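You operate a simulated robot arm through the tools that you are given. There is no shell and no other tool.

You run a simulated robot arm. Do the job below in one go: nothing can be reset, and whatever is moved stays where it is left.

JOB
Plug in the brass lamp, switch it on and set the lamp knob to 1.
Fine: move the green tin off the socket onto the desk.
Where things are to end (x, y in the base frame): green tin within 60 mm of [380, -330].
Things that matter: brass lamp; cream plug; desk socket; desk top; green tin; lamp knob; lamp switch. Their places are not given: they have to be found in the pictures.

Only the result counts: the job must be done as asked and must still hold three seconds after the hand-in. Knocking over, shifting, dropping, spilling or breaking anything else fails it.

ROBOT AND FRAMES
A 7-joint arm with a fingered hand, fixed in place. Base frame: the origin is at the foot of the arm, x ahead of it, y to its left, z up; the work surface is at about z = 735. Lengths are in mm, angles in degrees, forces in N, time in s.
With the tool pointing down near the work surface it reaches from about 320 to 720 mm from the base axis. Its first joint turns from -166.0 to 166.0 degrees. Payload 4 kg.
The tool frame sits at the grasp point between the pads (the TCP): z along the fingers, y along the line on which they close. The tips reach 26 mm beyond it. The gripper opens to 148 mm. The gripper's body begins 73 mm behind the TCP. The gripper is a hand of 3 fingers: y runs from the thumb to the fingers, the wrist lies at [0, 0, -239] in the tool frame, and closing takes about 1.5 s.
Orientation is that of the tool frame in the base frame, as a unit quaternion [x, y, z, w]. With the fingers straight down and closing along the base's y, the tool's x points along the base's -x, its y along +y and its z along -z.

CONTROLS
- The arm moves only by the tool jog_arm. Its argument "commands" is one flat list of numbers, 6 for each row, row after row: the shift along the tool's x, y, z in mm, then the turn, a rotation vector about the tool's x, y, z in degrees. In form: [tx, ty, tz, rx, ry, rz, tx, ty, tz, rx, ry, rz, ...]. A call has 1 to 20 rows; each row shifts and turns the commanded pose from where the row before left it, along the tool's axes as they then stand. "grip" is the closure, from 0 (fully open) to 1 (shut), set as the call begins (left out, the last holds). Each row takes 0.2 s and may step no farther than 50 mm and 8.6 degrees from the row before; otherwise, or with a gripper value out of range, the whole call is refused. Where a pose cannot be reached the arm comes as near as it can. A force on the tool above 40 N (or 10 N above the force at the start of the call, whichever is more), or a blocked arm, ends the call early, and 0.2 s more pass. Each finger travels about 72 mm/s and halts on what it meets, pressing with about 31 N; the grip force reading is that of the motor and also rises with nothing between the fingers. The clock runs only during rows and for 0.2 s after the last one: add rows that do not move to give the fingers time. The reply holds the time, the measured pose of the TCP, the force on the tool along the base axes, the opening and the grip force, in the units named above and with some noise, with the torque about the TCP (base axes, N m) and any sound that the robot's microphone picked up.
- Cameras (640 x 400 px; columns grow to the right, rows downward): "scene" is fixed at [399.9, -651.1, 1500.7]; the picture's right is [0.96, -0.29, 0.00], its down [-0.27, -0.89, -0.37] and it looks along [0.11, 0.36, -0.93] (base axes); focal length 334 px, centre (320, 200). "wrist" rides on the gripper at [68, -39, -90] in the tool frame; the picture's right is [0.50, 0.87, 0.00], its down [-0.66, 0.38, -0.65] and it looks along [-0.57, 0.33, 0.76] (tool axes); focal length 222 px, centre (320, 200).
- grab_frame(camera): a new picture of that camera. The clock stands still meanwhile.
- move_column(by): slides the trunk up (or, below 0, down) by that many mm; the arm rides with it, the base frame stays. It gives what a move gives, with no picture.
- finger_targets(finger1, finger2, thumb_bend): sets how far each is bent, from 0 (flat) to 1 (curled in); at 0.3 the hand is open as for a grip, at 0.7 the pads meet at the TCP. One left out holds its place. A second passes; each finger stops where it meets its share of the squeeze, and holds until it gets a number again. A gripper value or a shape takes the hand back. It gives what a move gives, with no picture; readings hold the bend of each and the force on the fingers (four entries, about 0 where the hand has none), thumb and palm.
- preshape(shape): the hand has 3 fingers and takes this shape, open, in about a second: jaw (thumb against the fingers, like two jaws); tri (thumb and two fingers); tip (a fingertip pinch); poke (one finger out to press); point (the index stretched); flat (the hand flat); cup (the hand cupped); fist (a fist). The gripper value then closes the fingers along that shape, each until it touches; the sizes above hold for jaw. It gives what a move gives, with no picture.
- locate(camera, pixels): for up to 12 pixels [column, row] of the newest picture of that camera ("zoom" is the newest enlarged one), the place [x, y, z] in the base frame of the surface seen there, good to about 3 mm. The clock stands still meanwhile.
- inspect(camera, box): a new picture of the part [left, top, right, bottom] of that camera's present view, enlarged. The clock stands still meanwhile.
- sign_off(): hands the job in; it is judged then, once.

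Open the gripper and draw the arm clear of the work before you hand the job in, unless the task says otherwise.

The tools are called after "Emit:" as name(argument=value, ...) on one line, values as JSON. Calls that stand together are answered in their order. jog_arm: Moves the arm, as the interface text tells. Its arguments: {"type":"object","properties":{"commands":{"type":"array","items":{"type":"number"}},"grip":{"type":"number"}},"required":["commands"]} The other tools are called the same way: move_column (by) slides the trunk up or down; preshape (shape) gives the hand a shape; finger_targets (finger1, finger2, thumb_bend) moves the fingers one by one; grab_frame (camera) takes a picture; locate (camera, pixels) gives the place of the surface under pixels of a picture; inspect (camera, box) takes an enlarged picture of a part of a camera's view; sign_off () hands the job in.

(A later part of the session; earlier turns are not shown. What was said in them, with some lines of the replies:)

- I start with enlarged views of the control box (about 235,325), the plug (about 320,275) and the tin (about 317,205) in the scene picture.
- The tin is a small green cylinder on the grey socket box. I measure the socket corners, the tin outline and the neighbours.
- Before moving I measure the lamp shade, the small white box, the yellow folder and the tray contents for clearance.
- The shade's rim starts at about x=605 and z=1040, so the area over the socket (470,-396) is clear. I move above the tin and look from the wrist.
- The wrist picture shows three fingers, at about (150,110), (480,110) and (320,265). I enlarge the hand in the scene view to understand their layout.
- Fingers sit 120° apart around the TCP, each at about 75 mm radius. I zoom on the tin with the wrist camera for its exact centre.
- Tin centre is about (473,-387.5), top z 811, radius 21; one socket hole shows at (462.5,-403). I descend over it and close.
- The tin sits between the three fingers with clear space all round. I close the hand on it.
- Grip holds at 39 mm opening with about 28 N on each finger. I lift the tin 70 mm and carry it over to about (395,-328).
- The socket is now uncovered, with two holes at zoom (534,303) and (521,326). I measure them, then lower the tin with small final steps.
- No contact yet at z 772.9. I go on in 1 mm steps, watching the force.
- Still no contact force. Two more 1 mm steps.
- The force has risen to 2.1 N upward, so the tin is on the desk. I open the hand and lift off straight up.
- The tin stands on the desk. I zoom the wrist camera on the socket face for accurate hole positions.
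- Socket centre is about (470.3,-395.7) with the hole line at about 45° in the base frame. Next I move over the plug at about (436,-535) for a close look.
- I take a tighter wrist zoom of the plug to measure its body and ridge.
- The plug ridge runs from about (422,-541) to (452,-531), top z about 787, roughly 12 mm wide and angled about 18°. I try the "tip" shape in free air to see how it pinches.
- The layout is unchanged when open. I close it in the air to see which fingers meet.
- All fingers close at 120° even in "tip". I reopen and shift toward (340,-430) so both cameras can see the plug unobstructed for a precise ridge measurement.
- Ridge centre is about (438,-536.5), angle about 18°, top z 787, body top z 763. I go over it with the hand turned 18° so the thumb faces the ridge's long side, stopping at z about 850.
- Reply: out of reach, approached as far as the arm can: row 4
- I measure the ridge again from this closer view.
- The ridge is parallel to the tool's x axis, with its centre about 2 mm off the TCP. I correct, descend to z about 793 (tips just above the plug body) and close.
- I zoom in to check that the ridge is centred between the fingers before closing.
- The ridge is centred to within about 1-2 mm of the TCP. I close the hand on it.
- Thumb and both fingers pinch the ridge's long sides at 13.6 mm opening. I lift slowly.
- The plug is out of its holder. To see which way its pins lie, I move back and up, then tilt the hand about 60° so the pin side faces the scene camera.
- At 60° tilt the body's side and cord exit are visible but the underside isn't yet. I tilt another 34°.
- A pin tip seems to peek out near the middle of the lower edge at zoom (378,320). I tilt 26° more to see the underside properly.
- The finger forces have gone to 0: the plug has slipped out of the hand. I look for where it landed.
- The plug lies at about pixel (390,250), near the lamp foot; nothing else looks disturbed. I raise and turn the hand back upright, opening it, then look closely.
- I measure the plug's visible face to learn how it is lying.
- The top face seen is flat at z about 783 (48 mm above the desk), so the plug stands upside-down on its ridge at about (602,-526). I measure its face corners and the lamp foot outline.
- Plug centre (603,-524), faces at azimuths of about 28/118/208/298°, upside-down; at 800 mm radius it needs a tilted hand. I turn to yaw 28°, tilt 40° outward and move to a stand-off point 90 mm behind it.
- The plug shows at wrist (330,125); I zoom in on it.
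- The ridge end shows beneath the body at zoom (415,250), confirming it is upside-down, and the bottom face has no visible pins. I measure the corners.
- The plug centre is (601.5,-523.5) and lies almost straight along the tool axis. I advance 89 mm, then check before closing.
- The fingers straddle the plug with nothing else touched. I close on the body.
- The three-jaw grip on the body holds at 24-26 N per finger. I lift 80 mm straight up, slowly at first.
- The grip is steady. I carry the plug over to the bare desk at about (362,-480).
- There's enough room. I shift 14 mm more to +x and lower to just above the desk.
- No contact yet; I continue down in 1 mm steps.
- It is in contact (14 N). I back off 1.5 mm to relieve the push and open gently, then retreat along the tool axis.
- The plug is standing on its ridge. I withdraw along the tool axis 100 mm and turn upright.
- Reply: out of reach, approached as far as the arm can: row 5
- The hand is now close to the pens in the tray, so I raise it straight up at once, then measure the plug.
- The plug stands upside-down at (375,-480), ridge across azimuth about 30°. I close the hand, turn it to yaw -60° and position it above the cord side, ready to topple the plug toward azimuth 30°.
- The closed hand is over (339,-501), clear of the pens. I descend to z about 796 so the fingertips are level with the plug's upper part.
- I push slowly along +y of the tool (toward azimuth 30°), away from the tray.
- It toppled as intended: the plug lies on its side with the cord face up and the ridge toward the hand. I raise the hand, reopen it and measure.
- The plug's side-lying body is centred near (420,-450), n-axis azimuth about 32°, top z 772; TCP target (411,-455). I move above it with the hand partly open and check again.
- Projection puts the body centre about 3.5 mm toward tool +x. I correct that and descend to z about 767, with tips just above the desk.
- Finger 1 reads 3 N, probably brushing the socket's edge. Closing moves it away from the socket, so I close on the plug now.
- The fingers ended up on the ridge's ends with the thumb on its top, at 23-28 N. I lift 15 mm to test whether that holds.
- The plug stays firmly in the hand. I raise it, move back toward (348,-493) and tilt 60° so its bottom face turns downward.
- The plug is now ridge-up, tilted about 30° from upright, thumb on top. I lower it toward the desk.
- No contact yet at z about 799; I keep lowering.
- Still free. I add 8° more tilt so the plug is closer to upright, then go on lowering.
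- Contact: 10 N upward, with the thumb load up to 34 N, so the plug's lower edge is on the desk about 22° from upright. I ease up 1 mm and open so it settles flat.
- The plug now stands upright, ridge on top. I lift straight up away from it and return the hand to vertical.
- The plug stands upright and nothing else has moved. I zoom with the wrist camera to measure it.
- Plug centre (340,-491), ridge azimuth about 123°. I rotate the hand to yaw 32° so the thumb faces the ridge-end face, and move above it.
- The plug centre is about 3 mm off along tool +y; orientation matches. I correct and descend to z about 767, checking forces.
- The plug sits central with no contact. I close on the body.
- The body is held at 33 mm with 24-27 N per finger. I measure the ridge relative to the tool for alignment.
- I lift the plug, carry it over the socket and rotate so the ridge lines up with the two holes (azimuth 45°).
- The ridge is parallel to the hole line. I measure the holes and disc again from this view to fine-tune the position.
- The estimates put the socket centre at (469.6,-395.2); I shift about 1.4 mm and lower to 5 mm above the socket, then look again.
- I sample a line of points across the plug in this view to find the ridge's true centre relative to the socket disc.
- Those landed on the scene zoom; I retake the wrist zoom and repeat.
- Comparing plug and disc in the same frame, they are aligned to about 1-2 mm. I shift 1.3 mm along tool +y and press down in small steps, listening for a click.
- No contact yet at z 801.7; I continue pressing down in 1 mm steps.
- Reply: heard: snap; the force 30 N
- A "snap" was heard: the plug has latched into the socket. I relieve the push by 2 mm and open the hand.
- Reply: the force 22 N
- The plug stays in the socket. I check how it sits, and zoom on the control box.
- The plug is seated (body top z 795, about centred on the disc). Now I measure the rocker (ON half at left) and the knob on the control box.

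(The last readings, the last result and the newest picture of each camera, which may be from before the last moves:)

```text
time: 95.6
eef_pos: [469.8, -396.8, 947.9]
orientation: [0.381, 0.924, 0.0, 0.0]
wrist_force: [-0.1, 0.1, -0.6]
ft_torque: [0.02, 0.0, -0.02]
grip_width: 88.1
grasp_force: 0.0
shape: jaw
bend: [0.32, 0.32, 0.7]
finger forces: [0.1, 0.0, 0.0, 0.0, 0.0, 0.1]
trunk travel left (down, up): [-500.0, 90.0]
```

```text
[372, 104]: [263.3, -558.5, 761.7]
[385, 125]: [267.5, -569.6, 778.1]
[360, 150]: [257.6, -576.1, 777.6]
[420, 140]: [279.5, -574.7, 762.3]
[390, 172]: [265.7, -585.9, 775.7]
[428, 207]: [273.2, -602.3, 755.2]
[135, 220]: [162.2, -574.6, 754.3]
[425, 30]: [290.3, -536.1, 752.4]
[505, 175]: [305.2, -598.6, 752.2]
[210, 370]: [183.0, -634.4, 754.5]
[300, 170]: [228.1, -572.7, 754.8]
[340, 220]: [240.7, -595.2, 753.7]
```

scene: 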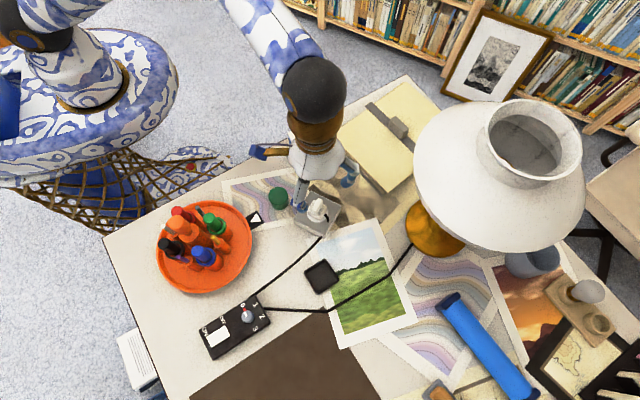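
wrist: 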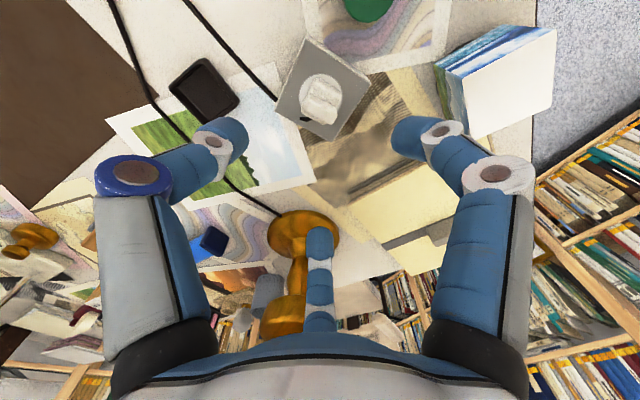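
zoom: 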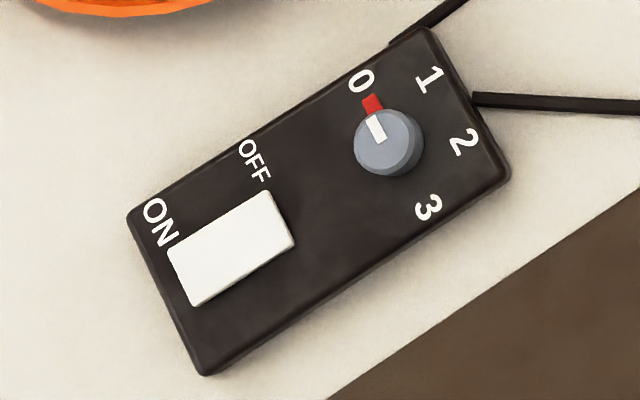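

Rocker: ON end raised at about (184,-597.5, 763.6), pivot about (200,-593). Knob: centre about (266.5,-575.5), top z 778, pointer at 0, with 1 about 60° clockwise. I close the hand and move above the ON end.

Emit:
jog_arm(commands=[7.5, -43, 0, 0, 0, 0, 7.5, -43, 0, 0, 0, 0, 7.5, -43, 0, 0, 0, 0, 7.5, -43, 0, 0, 0, 0, 7.5, -43, 0, 0, 0, 0, 7.5, -43, 0, 0, 0, 0, 7.5, -43, 0, 0, 0, 0, 7.7, -43, 0, 0, 0, 0, 0, 0, 0, 0, 0, -8.4, 0, 0, 0, 0, 0, -8.4, 0, 0, 0, 0, 0, -8.4, 0, 0, 0, 0, 0, -8.4, 0, 0, 0, 0, 0, -8.4, 0, 0, 0, 0, 0, -8.4, 0, 0, 0, 0, 0, -8.4, 0, 0, 0, 0, 0, -8.4, 0, 0, 0, 0, 0, -7.8, 0, 0, 0, 0, 0, 0], grip=1)

Emit:
grab_frame(camera="wrist")

Emit:
inspect(camera="scene", box=[280, 170, 360, 250])

```text
time: 99.4
eef_pos: [185.7, -597.5, 946.8]
orientation: [-0.261, 0.965, 0.0, 0.0]
wrist_force: [0.1, -0.4, -0.8]
ft_torque: [0.0, 0.0, -0.02]
grip_width: 0.0
grasp_force: 31.2
shape: jaw
bend: [0.7, 0.7, 0.7]
finger forces: [0.0, 0.0, 0.0, 0.0, 0.1, 0.1]
trunk travel left (down, up): [-500.0, 90.0]
```

```text
taken
```

wrist: 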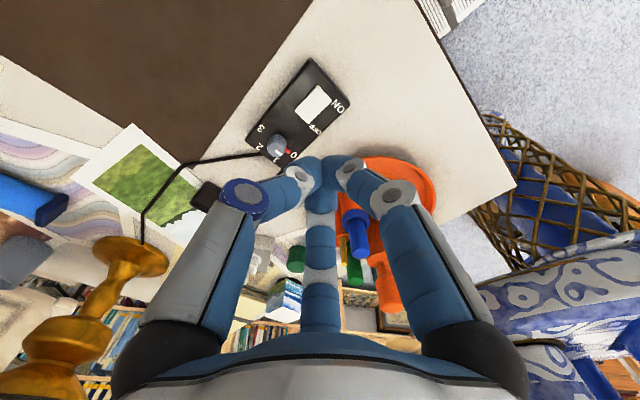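

```text
5.00 times, centred on (320, 210) of scene
```

zoom: 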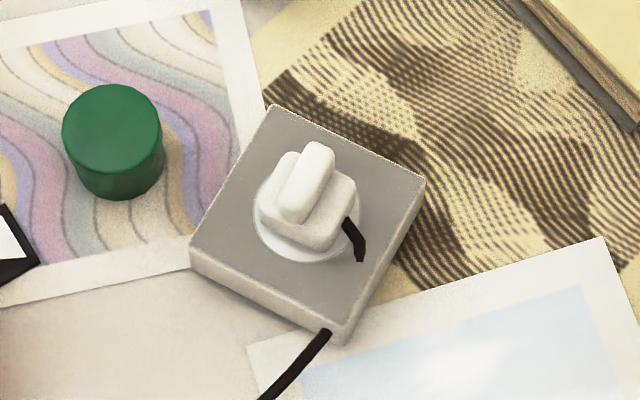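

The plug looks properly seated on the disc. I descend toward the ON end, stopping 10 mm above.

Emit:
jog_arm(commands=[1, 0, 45, 0, 0, 0, 0, 0, 45, 0, 0, 0, 0, 0, 40, 0, 0, 0, 0, 0, 16, 0, 0, 0, 0, 0, 0, 0, 0, 0])

Emit:
inspect(camera="wrist", box=[240, 100, 400, 220])

Emit:
inspect(camera="scene", box=[170, 270, 290, 370])

```text
time: 100.6
eef_pos: [185.0, -597.9, 802.2]
orientation: [-0.261, 0.965, 0.001, -0.001]
wrist_force: [0.3, 0.0, 1.0]
ft_torque: [0.03, -0.02, 0.02]
grip_width: 0.1
grasp_force: 31.2
shape: jaw
bend: [0.7, 0.7, 0.7]
finger forces: [0.1, 0.0, 0.0, 0.0, 0.0, 0.1]
trunk travel left (down, up): [-500.0, 90.0]
```

```text
3.33 times, centred on (320, 160) of wrist
```

zoom: 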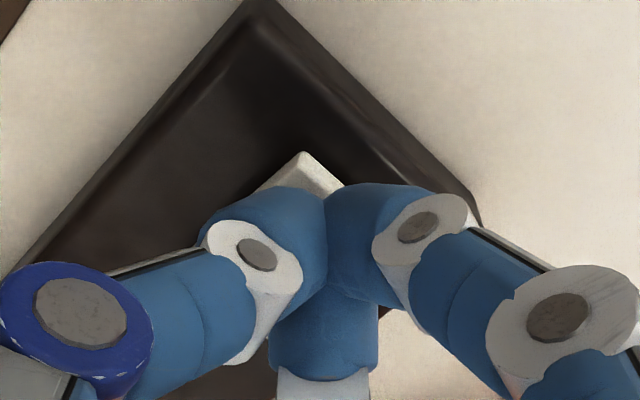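

```text
4.00 times, centred on (230, 320) of scene
```

zoom: 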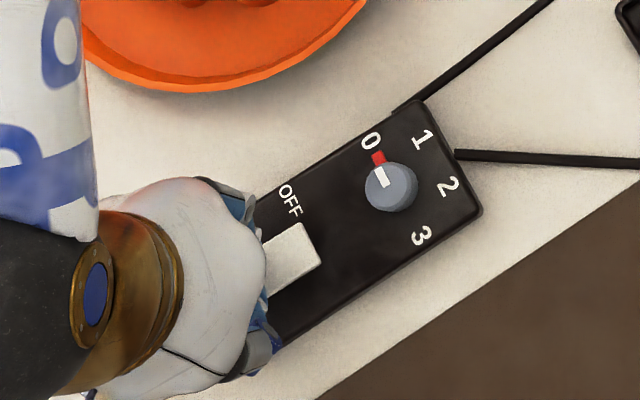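

The tips are above the ON half. I press down step by step, listening for a click.

Emit:
jog_arm(commands=[0, 0, 4, 0, 0, 0, 0, 0, 4, 0, 0, 0, 0, 0, 2, 0, 0, 0, 0, 0, 0, 0, 0, 0])

Emit:
jog_arm(commands=[0, 0, 1, 0, 0, 0, 0, 0, 1, 0, 0, 0, 0, 0, 0, 0, 0, 0])

Emit:
jog_arm(commands=[0, 0, 1, 0, 0, 0, 0, 0, 1, 0, 0, 0, 0, 0, 0, 0, 0, 0])

```text
time: 101.6
eef_pos: [185.4, -599.3, 791.2]
orientation: [-0.261, 0.965, 0.0, 0.0]
wrist_force: [0.3, -0.4, -0.5]
ft_torque: [0.01, 0.02, 0.01]
grip_width: 0.0
grasp_force: 31.5
shape: jaw
bend: [0.7, 0.7, 0.7]
finger forces: [0.0, 0.0, 0.0, 0.0, 0.0, 0.0]
trunk travel left (down, up): [-500.0, 90.0]
```

```text
time: 102.4
eef_pos: [186.8, -597.9, 790.5]
orientation: [-0.26, 0.965, -0.001, 0.001]
wrist_force: [1.5, 0.6, 6.0]
ft_torque: [0.05, -0.08, 0.02]
grip_width: 0.0
grasp_force: 30.8
shape: jaw
bend: [0.7, 0.7, 0.7]
finger forces: [0.1, 0.0, 0.1, 0.0, 0.0, 0.0]
trunk travel left (down, up): [-500.0, 90.0]
```

```text
time: 103.2
eef_pos: [185.0, -598.9, 790.2]
orientation: [-0.262, 0.965, -0.003, -0.001]
wrist_force: [2.8, -1.1, 25.3]
ft_torque: [0.01, -0.21, -0.05]
grip_width: 0.0
grasp_force: 31.7
shape: jaw
bend: [0.7, 0.7, 0.7]
finger forces: [0.1, 0.0, 0.0, 0.0, 0.0, 0.1]
trunk travel left (down, up): [-500.0, 90.0]
```

25 N and no click yet; one more millimetre.

Emit:
jog_arm(commands=[0, 0, 0.7, 0, 0, 0, 0, 0, 0, 0, 0, 0])

Emit:
inspect(camera="scene", box=[170, 270, 290, 370])

```text
time: 103.8
eef_pos: [185.2, -598.1, 790.2]
orientation: [-0.261, 0.965, -0.002, 0.0]
wrist_force: [2.9, -5.5, 38.9]
ft_torque: [-0.2, -0.37, -0.03]
grip_width: 0.0
grasp_force: 30.6
shape: jaw
bend: [0.7, 0.7, 0.7]
finger forces: [0.0, 0.1, 0.0, 0.0, 0.1, 0.1]
trunk travel left (down, up): [-500.0, 90.0]
```

```text
4.00 times, centred on (230, 320) of scene
```

zoom: 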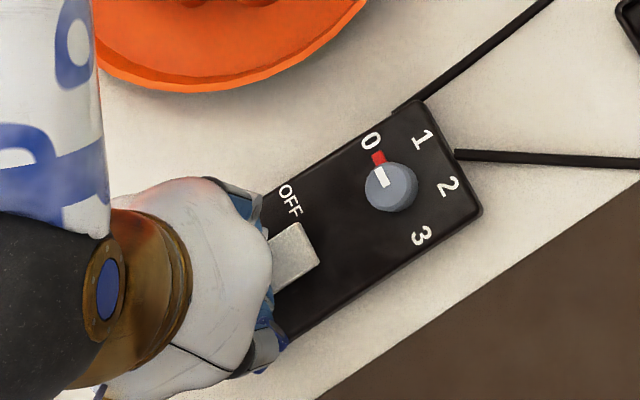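

I lift off and look at the rocker's tilt.

Emit:
jog_arm(commands=[0, 0, -5, 0, 0, 0, 0, 0, -30, 0, 0, 0, 0, 0, -40, 0, 0, 0, 0, 40, -10, 0, 0, 0, 0, 40, 0, 0, 0, 0, 0, 0, 0, 0, 0, 0])

Emit:
inspect(camera="scene", box=[195, 290, 275, 365])

Emit:
locate(camera="zoom", pixels=[[182, 255], [205, 290], [190, 270], [235, 245], [268, 205], [285, 235], [275, 222]])

Emit:
grab_frame(camera="scene")

```text
time: 105.2
eef_pos: [144.9, -529.1, 872.3]
orientation: [-0.262, 0.965, 0.001, 0.0]
wrist_force: [-0.3, 0.2, 0.1]
ft_torque: [0.0, 0.02, 0.02]
grip_width: 0.3
grasp_force: 30.9
shape: jaw
bend: [0.7, 0.7, 0.7]
finger forces: [0.0, 0.1, 0.0, 0.0, 0.1, 0.1]
trunk travel left (down, up): [-500.0, 90.0]
```

```text
5.33 times, centred on (235, 328) of scene
```

zoom: 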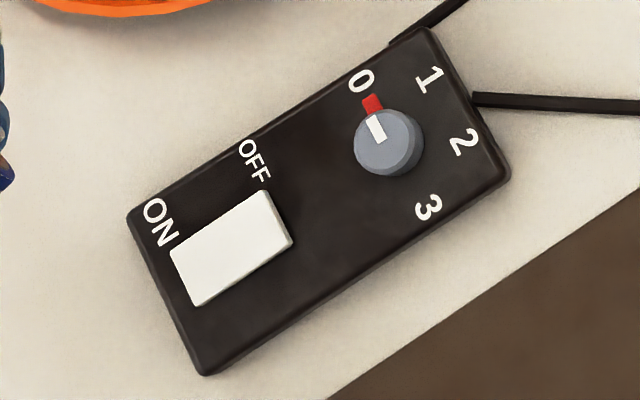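

```text
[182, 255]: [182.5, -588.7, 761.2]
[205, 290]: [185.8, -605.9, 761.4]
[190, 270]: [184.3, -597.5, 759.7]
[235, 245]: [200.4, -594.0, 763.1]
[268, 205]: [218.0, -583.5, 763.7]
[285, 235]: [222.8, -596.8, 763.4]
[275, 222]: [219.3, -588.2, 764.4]
```

```text
taken
```

scene: 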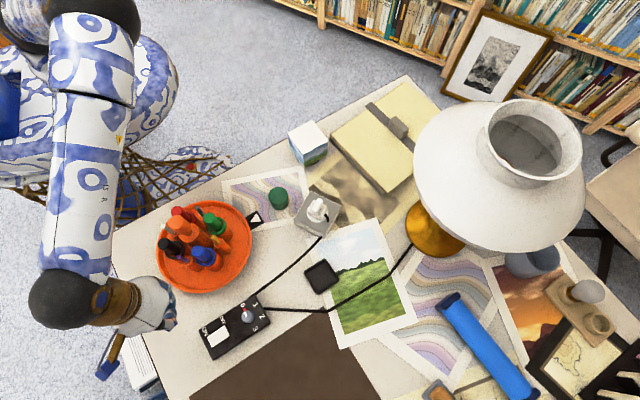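

The rocker has flipped: the ON end is now down (760) and the OFF end up (764). Next I move above the knob with the hand at yaw 13°, fingers partly open.

Emit:
jog_arm(commands=[0, 0, -40, 0, 0, 0, -27.9, -33, 0, 0, 0, 0, -27.9, -33, 0, 0, 0, 0, -27.9, -33, 0, 0, 0, 0, 0, 0, 0, 0, 0, 8.5, 0, 0, 0, 0, 0, 8.5, 0, 0, 30, 0, 0, 0, 0, 0, 25, 0, 0, 0, 0, 0, 0, 0, 0, 0], grip=0.55)

Emit:
grab_frame(camera="wrist")

Emit:
inspect(camera="wrist", box=[270, 90, 370, 180])

```text
time: 107.2
eef_pos: [267.1, -574.7, 856.3]
orientation: [-0.115, 0.993, -0.001, 0.0]
wrist_force: [-0.6, 0.6, 0.1]
ft_torque: [0.03, -0.01, -0.03]
grip_width: 66.1
grasp_force: 0.1
shape: jaw
bend: [0.39, 0.39, 0.7]
finger forces: [0.0, 0.0, 0.0, 0.1, 0.1, 0.0]
trunk travel left (down, up): [-500.0, 90.0]
```

```text
taken
```

wrist: 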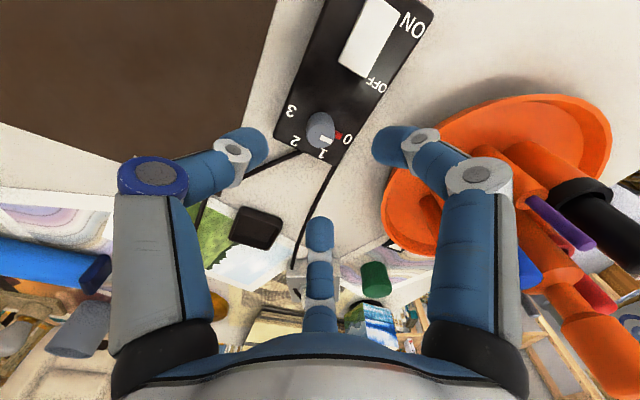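

```text
4.44 times, centred on (320, 135) of wrist
```

zoom: 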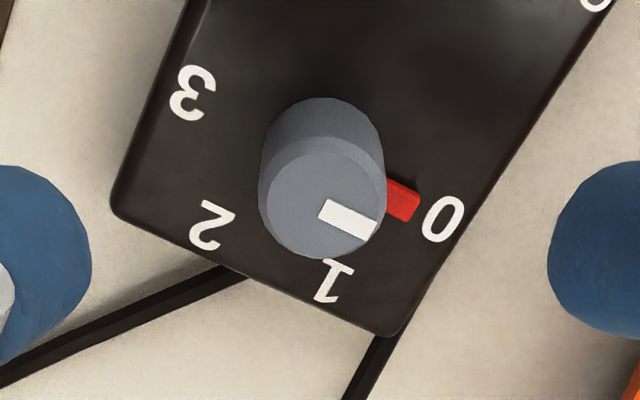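

Emit:
locate(camera="zoom", pixels=[[322, 205], [270, 205], [378, 205], [322, 155], [322, 255], [345, 219], [403, 200], [443, 218], [334, 281], [211, 226], [190, 92], [320, 103]])

```text
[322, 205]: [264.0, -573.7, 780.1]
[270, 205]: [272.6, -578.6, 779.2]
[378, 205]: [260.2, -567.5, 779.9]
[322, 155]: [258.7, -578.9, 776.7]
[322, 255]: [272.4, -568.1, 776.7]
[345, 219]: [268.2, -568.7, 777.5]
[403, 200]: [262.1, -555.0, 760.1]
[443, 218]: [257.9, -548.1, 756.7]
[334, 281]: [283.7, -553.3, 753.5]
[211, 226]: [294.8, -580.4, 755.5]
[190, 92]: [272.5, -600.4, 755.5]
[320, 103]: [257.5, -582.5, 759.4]
```

Knob centre (266,-573.3), top z 779, pointer at 0 (azimuth about 105°), digit 1 at azimuth about 48°. I lower the open hand around it.

Emit:
jog_arm(commands=[0.5, 0.9, 30, 0, 0, 0, 0, 0, 25, 0, 0, 0, 0, 0, 13, 0, 0, 0, 0, 0, 0, 0, 0, 0])

Emit:
grab_frame(camera="wrist")

```text
time: 108.2
eef_pos: [266.5, -572.8, 789.0]
orientation: [-0.115, 0.993, 0.0, -0.001]
wrist_force: [-0.3, -0.3, 0.4]
ft_torque: [-0.02, 0.0, -0.03]
grip_width: 66.6
grasp_force: 0.0
shape: jaw
bend: [0.39, 0.39, 0.7]
finger forces: [0.0, 0.0, 0.1, 0.1, 0.1, 0.0]
trunk travel left (down, up): [-500.0, 90.0]
```

```text
taken
```

wrist: 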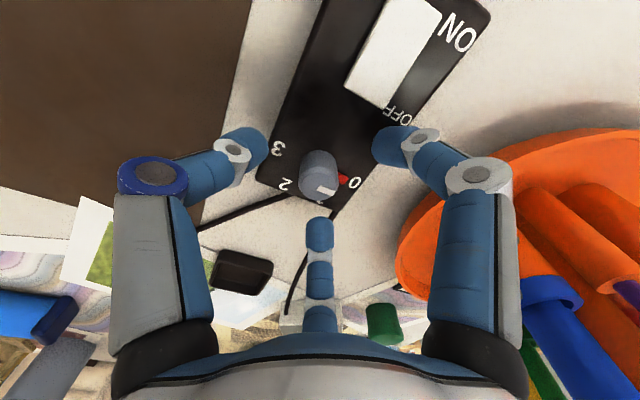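

The knob is centred between the fingers. I close on it.

Emit:
jog_arm(commands=[0, 0, 0, 0, 0, 0, 0, 0, 0, 0, 0, 0, 0, 0, 0, 0, 0, 0, 0, 0, 0, 0, 0, 0, 0, 0, 0, 0, 0, 0, 0, 0, 0, 0, 0, 0], grip=1)

Emit:
inspect(camera="wrist", box=[250, 110, 390, 230])

```text
time: 109.6
eef_pos: [265.1, -572.9, 789.1]
orientation: [-0.116, 0.993, 0.0, 0.0]
wrist_force: [-1.6, -1.5, -5.0]
ft_torque: [-0.08, 0.01, 0.0]
grip_width: 17.9
grasp_force: 30.9
shape: jaw
bend: [0.74, 0.74, 0.7]
finger forces: [26.9, 27.2, 0.0, 0.0, 27.9, 0.1]
trunk travel left (down, up): [-500.0, 90.0]
```

```text
3.33 times, centred on (320, 170) of wrist
```

zoom: 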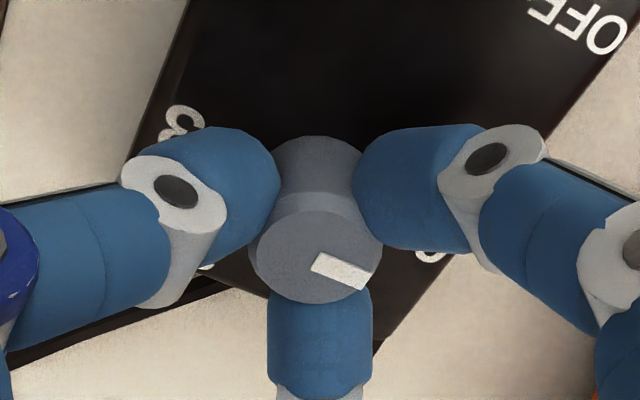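

Gripped at 18 mm. I turn clockwise 30° first and check that the knob follows.

Emit:
jog_arm(commands=[0, 0, 0, 0, 0, 7.5, 0, 0, 0, 0, 0, 7.5, 0, 0, 0, 0, 0, 7.5, 0, 0, 0, 0, 0, 7.5, 0, 0, 0, 0, 0, 0])

Emit:
inspect(camera="wrist", box=[250, 110, 390, 230])

```text
time: 110.8
eef_pos: [266.6, -572.1, 788.3]
orientation: [0.147, 0.989, 0.0, 0.0]
wrist_force: [-2.0, 1.3, -5.0]
ft_torque: [-0.01, 0.02, 0.03]
grip_width: 17.9
grasp_force: 31.0
shape: jaw
bend: [0.74, 0.74, 0.7]
finger forces: [28.2, 27.2, 0.1, 0.1, 27.8, 0.0]
trunk travel left (down, up): [-500.0, 90.0]
```

```text
3.33 times, centred on (320, 170) of wrist
```

zoom: 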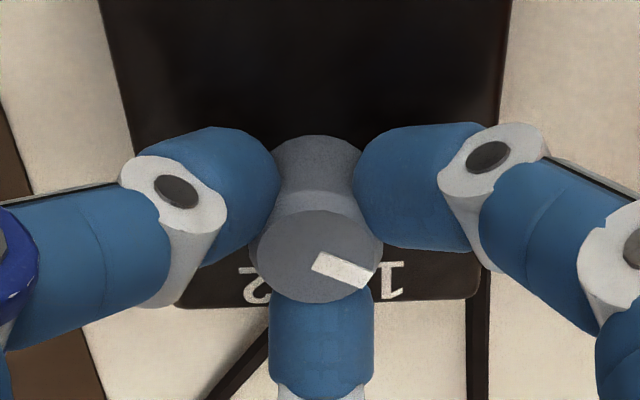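

The knob turns with the hand. I turn the remaining 30°.

Emit:
jog_arm(commands=[0, 0, 0, 0, 0, 7.5, 0, 0, 0, 0, 0, 7.5, 0, 0, 0, 0, 0, 7.5, 0, 0, 0, 0, 0, 7.5, 0, 0, 0, 0, 0, 0])

Emit:
inspect(camera="wrist", box=[250, 110, 390, 230])

Emit:
grab_frame(camera="scene")

```text
time: 112.0
eef_pos: [266.4, -571.2, 790.0]
orientation: [0.397, 0.918, 0.0, 0.0]
wrist_force: [0.0, 0.1, -7.6]
ft_torque: [0.02, 0.02, 0.0]
grip_width: 18.0
grasp_force: 31.2
shape: jaw
bend: [0.74, 0.74, 0.7]
finger forces: [27.4, 28.0, 0.1, 0.1, 27.3, 0.1]
trunk travel left (down, up): [-500.0, 90.0]
```

```text
3.33 times, centred on (320, 170) of wrist
```

zoom: 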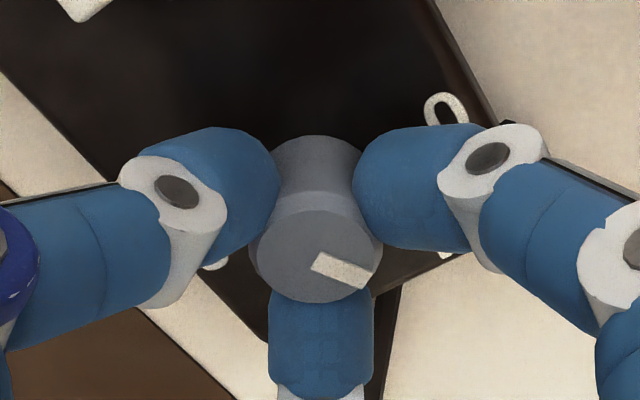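

```text
taken
```

scene: 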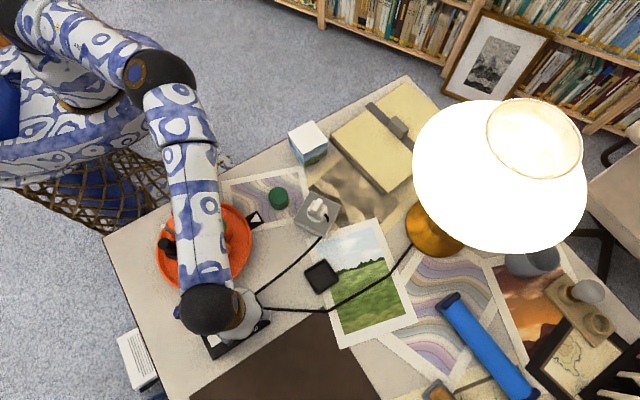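

The lamp is lit, so the plug and the switch work. I open the hand, lift off and check the pointer against 1.

Emit:
jog_arm(commands=[0, 0, 0, 0, 0, 0, 0, 0, 0, 0, 0, 0, 0, 0, 0, 0, 0, 0, 0, 0, 0, 0, 0, 0, 0, 0, -20, 0, 0, 0, 0, 0, -40, 0, 0, 0, 0, 0, -40, 0, 0, 0, 0, 0, 0, 0, 0, 0], grip=0.5)

Emit:
grab_frame(camera="wrist")

Emit:
inspect(camera="wrist", box=[260, 70, 380, 180])

```text
time: 113.8
eef_pos: [266.0, -572.3, 890.4]
orientation: [0.397, 0.918, 0.001, 0.001]
wrist_force: [-0.2, -0.1, 0.1]
ft_torque: [0.02, 0.02, 0.0]
grip_width: 73.6
grasp_force: 0.0
shape: jaw
bend: [0.36, 0.36, 0.7]
finger forces: [0.0, 0.0, 0.0, 0.0, 0.1, 0.0]
trunk travel left (down, up): [-500.0, 90.0]
```

```text
taken
```

wrist: 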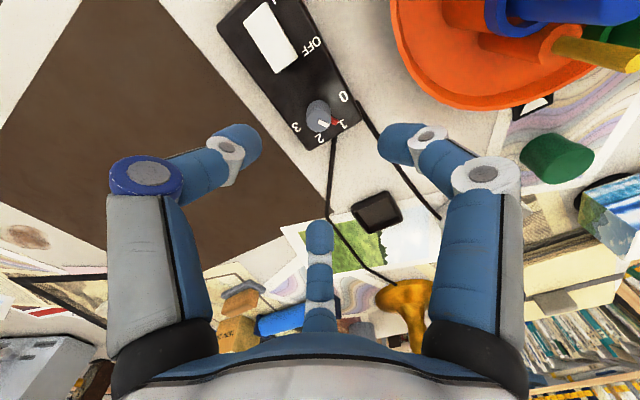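

```text
3.64 times, centred on (320, 125) of wrist
```

zoom: 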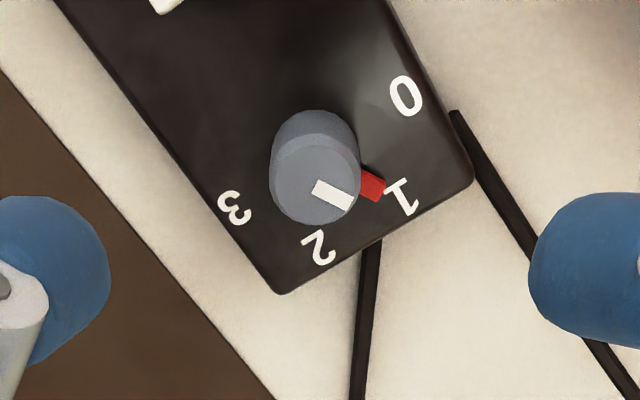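

The red pointer is now beside the 1. I check its azimuth numerically.

Emit:
locate(camera="zoom", pixels=[[374, 184], [380, 190], [402, 198], [405, 97], [320, 247], [234, 207], [315, 180], [345, 200], [275, 180], [358, 185], [318, 140], [318, 222]])

Emit:
inspect(camera="scene", box=[205, 285, 285, 355])

```text
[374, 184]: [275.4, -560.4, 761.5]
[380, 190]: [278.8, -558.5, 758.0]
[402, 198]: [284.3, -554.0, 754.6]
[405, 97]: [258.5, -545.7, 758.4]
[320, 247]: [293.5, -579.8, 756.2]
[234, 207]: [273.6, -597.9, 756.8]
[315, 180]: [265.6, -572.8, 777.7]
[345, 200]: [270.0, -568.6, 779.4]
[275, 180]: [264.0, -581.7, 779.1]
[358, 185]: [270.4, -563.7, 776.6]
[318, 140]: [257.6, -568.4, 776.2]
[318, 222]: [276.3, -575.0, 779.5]
```

```text
5.71 times, centred on (245, 320) of scene
```

zoom: 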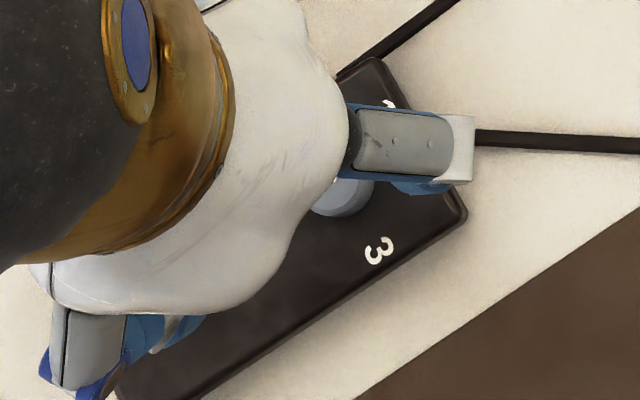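

The pointer reads about 49-53° against 1's 46-48°. I retreat up and away so the scene camera can see the box clearly for a precise comparison.

Emit:
jog_arm(commands=[0, 0, -45, 0, 0, 0, 0, 0, -45, 0, 0, 0, 0, 0, -40, 0, 0, 0, 25.2, 32.4, 0, 0, 0, 0, 25.2, 32.4, 0, 0, 0, 0, 25.2, 32.4, 0, 0, 0, 0, 25.1, 32.3, 0, 0, 0, 0, 0, 0, 0, 0, 0, 0], grip=0.3)

Emit:
inspect(camera="scene", box=[225, 295, 265, 335])

Emit:
grab_frame(camera="scene")

```text
time: 115.6
eef_pos: [292.0, -410.0, 1019.1]
orientation: [0.397, 0.918, 0.0, 0.0]
wrist_force: [-0.2, 0.5, 0.8]
ft_torque: [0.02, 0.0, 0.05]
grip_width: 103.1
grasp_force: 0.1
shape: jaw
bend: [0.28, 0.28, 0.74]
finger forces: [0.1, 0.0, 0.0, 0.0, 0.1, 0.0]
trunk travel left (down, up): [-500.0, 90.0]
```

```text
10.00 times, centred on (245, 315) of scene
```

zoom: 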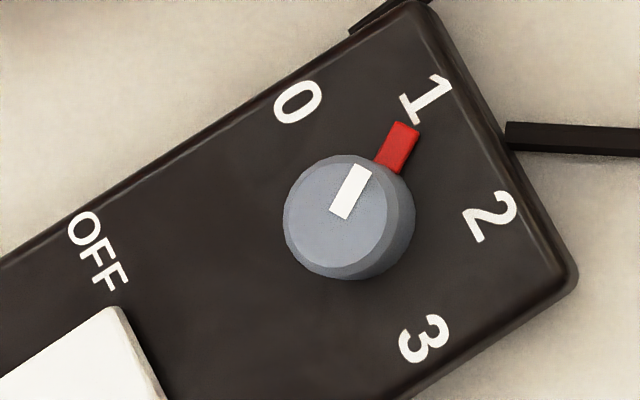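

```text
taken
```

scene: 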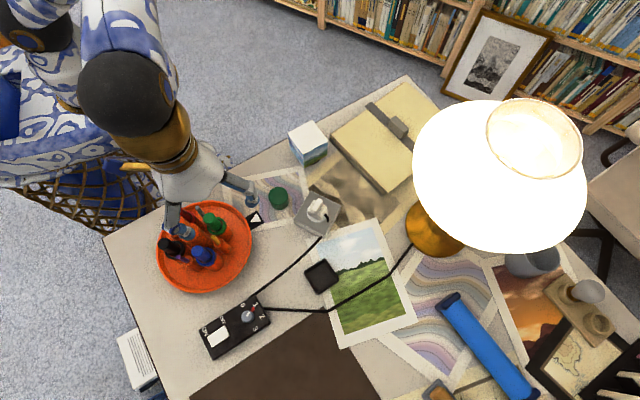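

The pointer lies on 1 (29° in the picture against 28° for the digit), and the lamp is lit. I open the gripper fully, rise a little more, and check the plug and tin once more.

Emit:
jog_arm(commands=[0, 0, -30, 0, 0, 0, 0, 0, 0, 0, 0, 0, 0, 0, 0, 0, 0, 0, 0, 0, 0, 0, 0, 0, 0, 0, 0, 0, 0, 0], grip=0)

Emit:
inspect(camera="scene", box=[250, 160, 370, 250])

Emit:
locate(camera="zoom", pixels=[[145, 155], [145, 195], [370, 200], [355, 225], [385, 235]])

Emit:
grab_frame(camera="scene")

```text
time: 116.8
eef_pos: [292.6, -410.1, 1048.6]
orientation: [0.397, 0.918, 0.0, 0.0]
wrist_force: [-0.7, -0.3, 0.2]
ft_torque: [0.05, 0.0, -0.01]
grip_width: 148.0
grasp_force: 0.0
shape: jaw
bend: [0.3, 0.3, 0.3]
finger forces: [0.1, 0.0, 0.0, 0.0, 0.0, 0.0]
trunk travel left (down, up): [-500.0, 90.0]
```

```text
4.44 times, centred on (310, 205) of scene
```

zoom: 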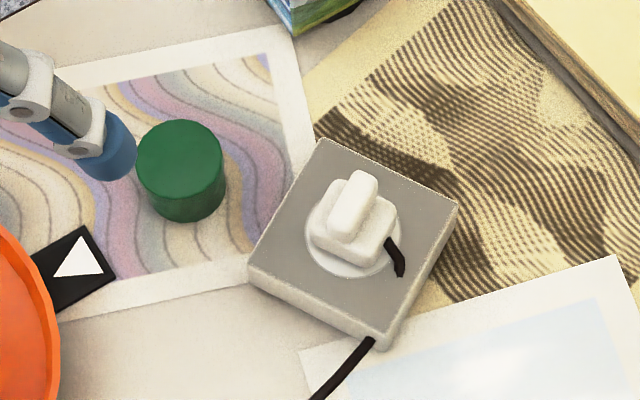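

```text
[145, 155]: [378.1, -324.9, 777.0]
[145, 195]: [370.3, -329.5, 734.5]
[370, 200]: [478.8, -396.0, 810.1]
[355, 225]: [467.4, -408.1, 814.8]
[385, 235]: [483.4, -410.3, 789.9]
```

```text
taken
```

scene: 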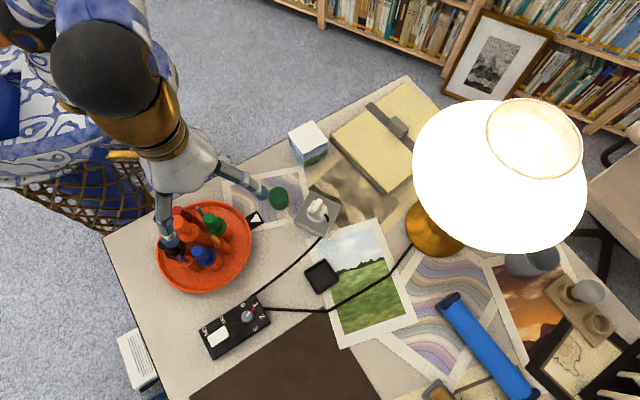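

The lamp is lit, the plug is in the socket and the rocker is ON. The knob points at 1, the tin stands within about 15 mm of its target, and the hand is open and clear. I hand the job in.

Emit:
sign_off()

```text
The job is handed in.
```

The job is handed in with the lamp lit. The brass lamp is plugged in, the switch is ON, the knob is at 1 and the green tin is on the desk.

- **Plug:** it is seated in the desk socket; I heard it snap in.
- **Switch and knob:** the ON end of the switch is down. The knob's pointer is within about 2° of the 1.
- **Green tin:** it stands upright about 13 mm from [380, -330].

I dropped the cream plug once. I had tilted it to look for its pins and it slipped out of the hand, landing upside-down by the lamp foot. Turning it upright took several regrasps, and at one point a finger lightly brushed the socket edge. In the final pictures nothing else looks moved or knocked over.

The empty black plug holder is still where it was. The gripper is open and raised clear of the work.
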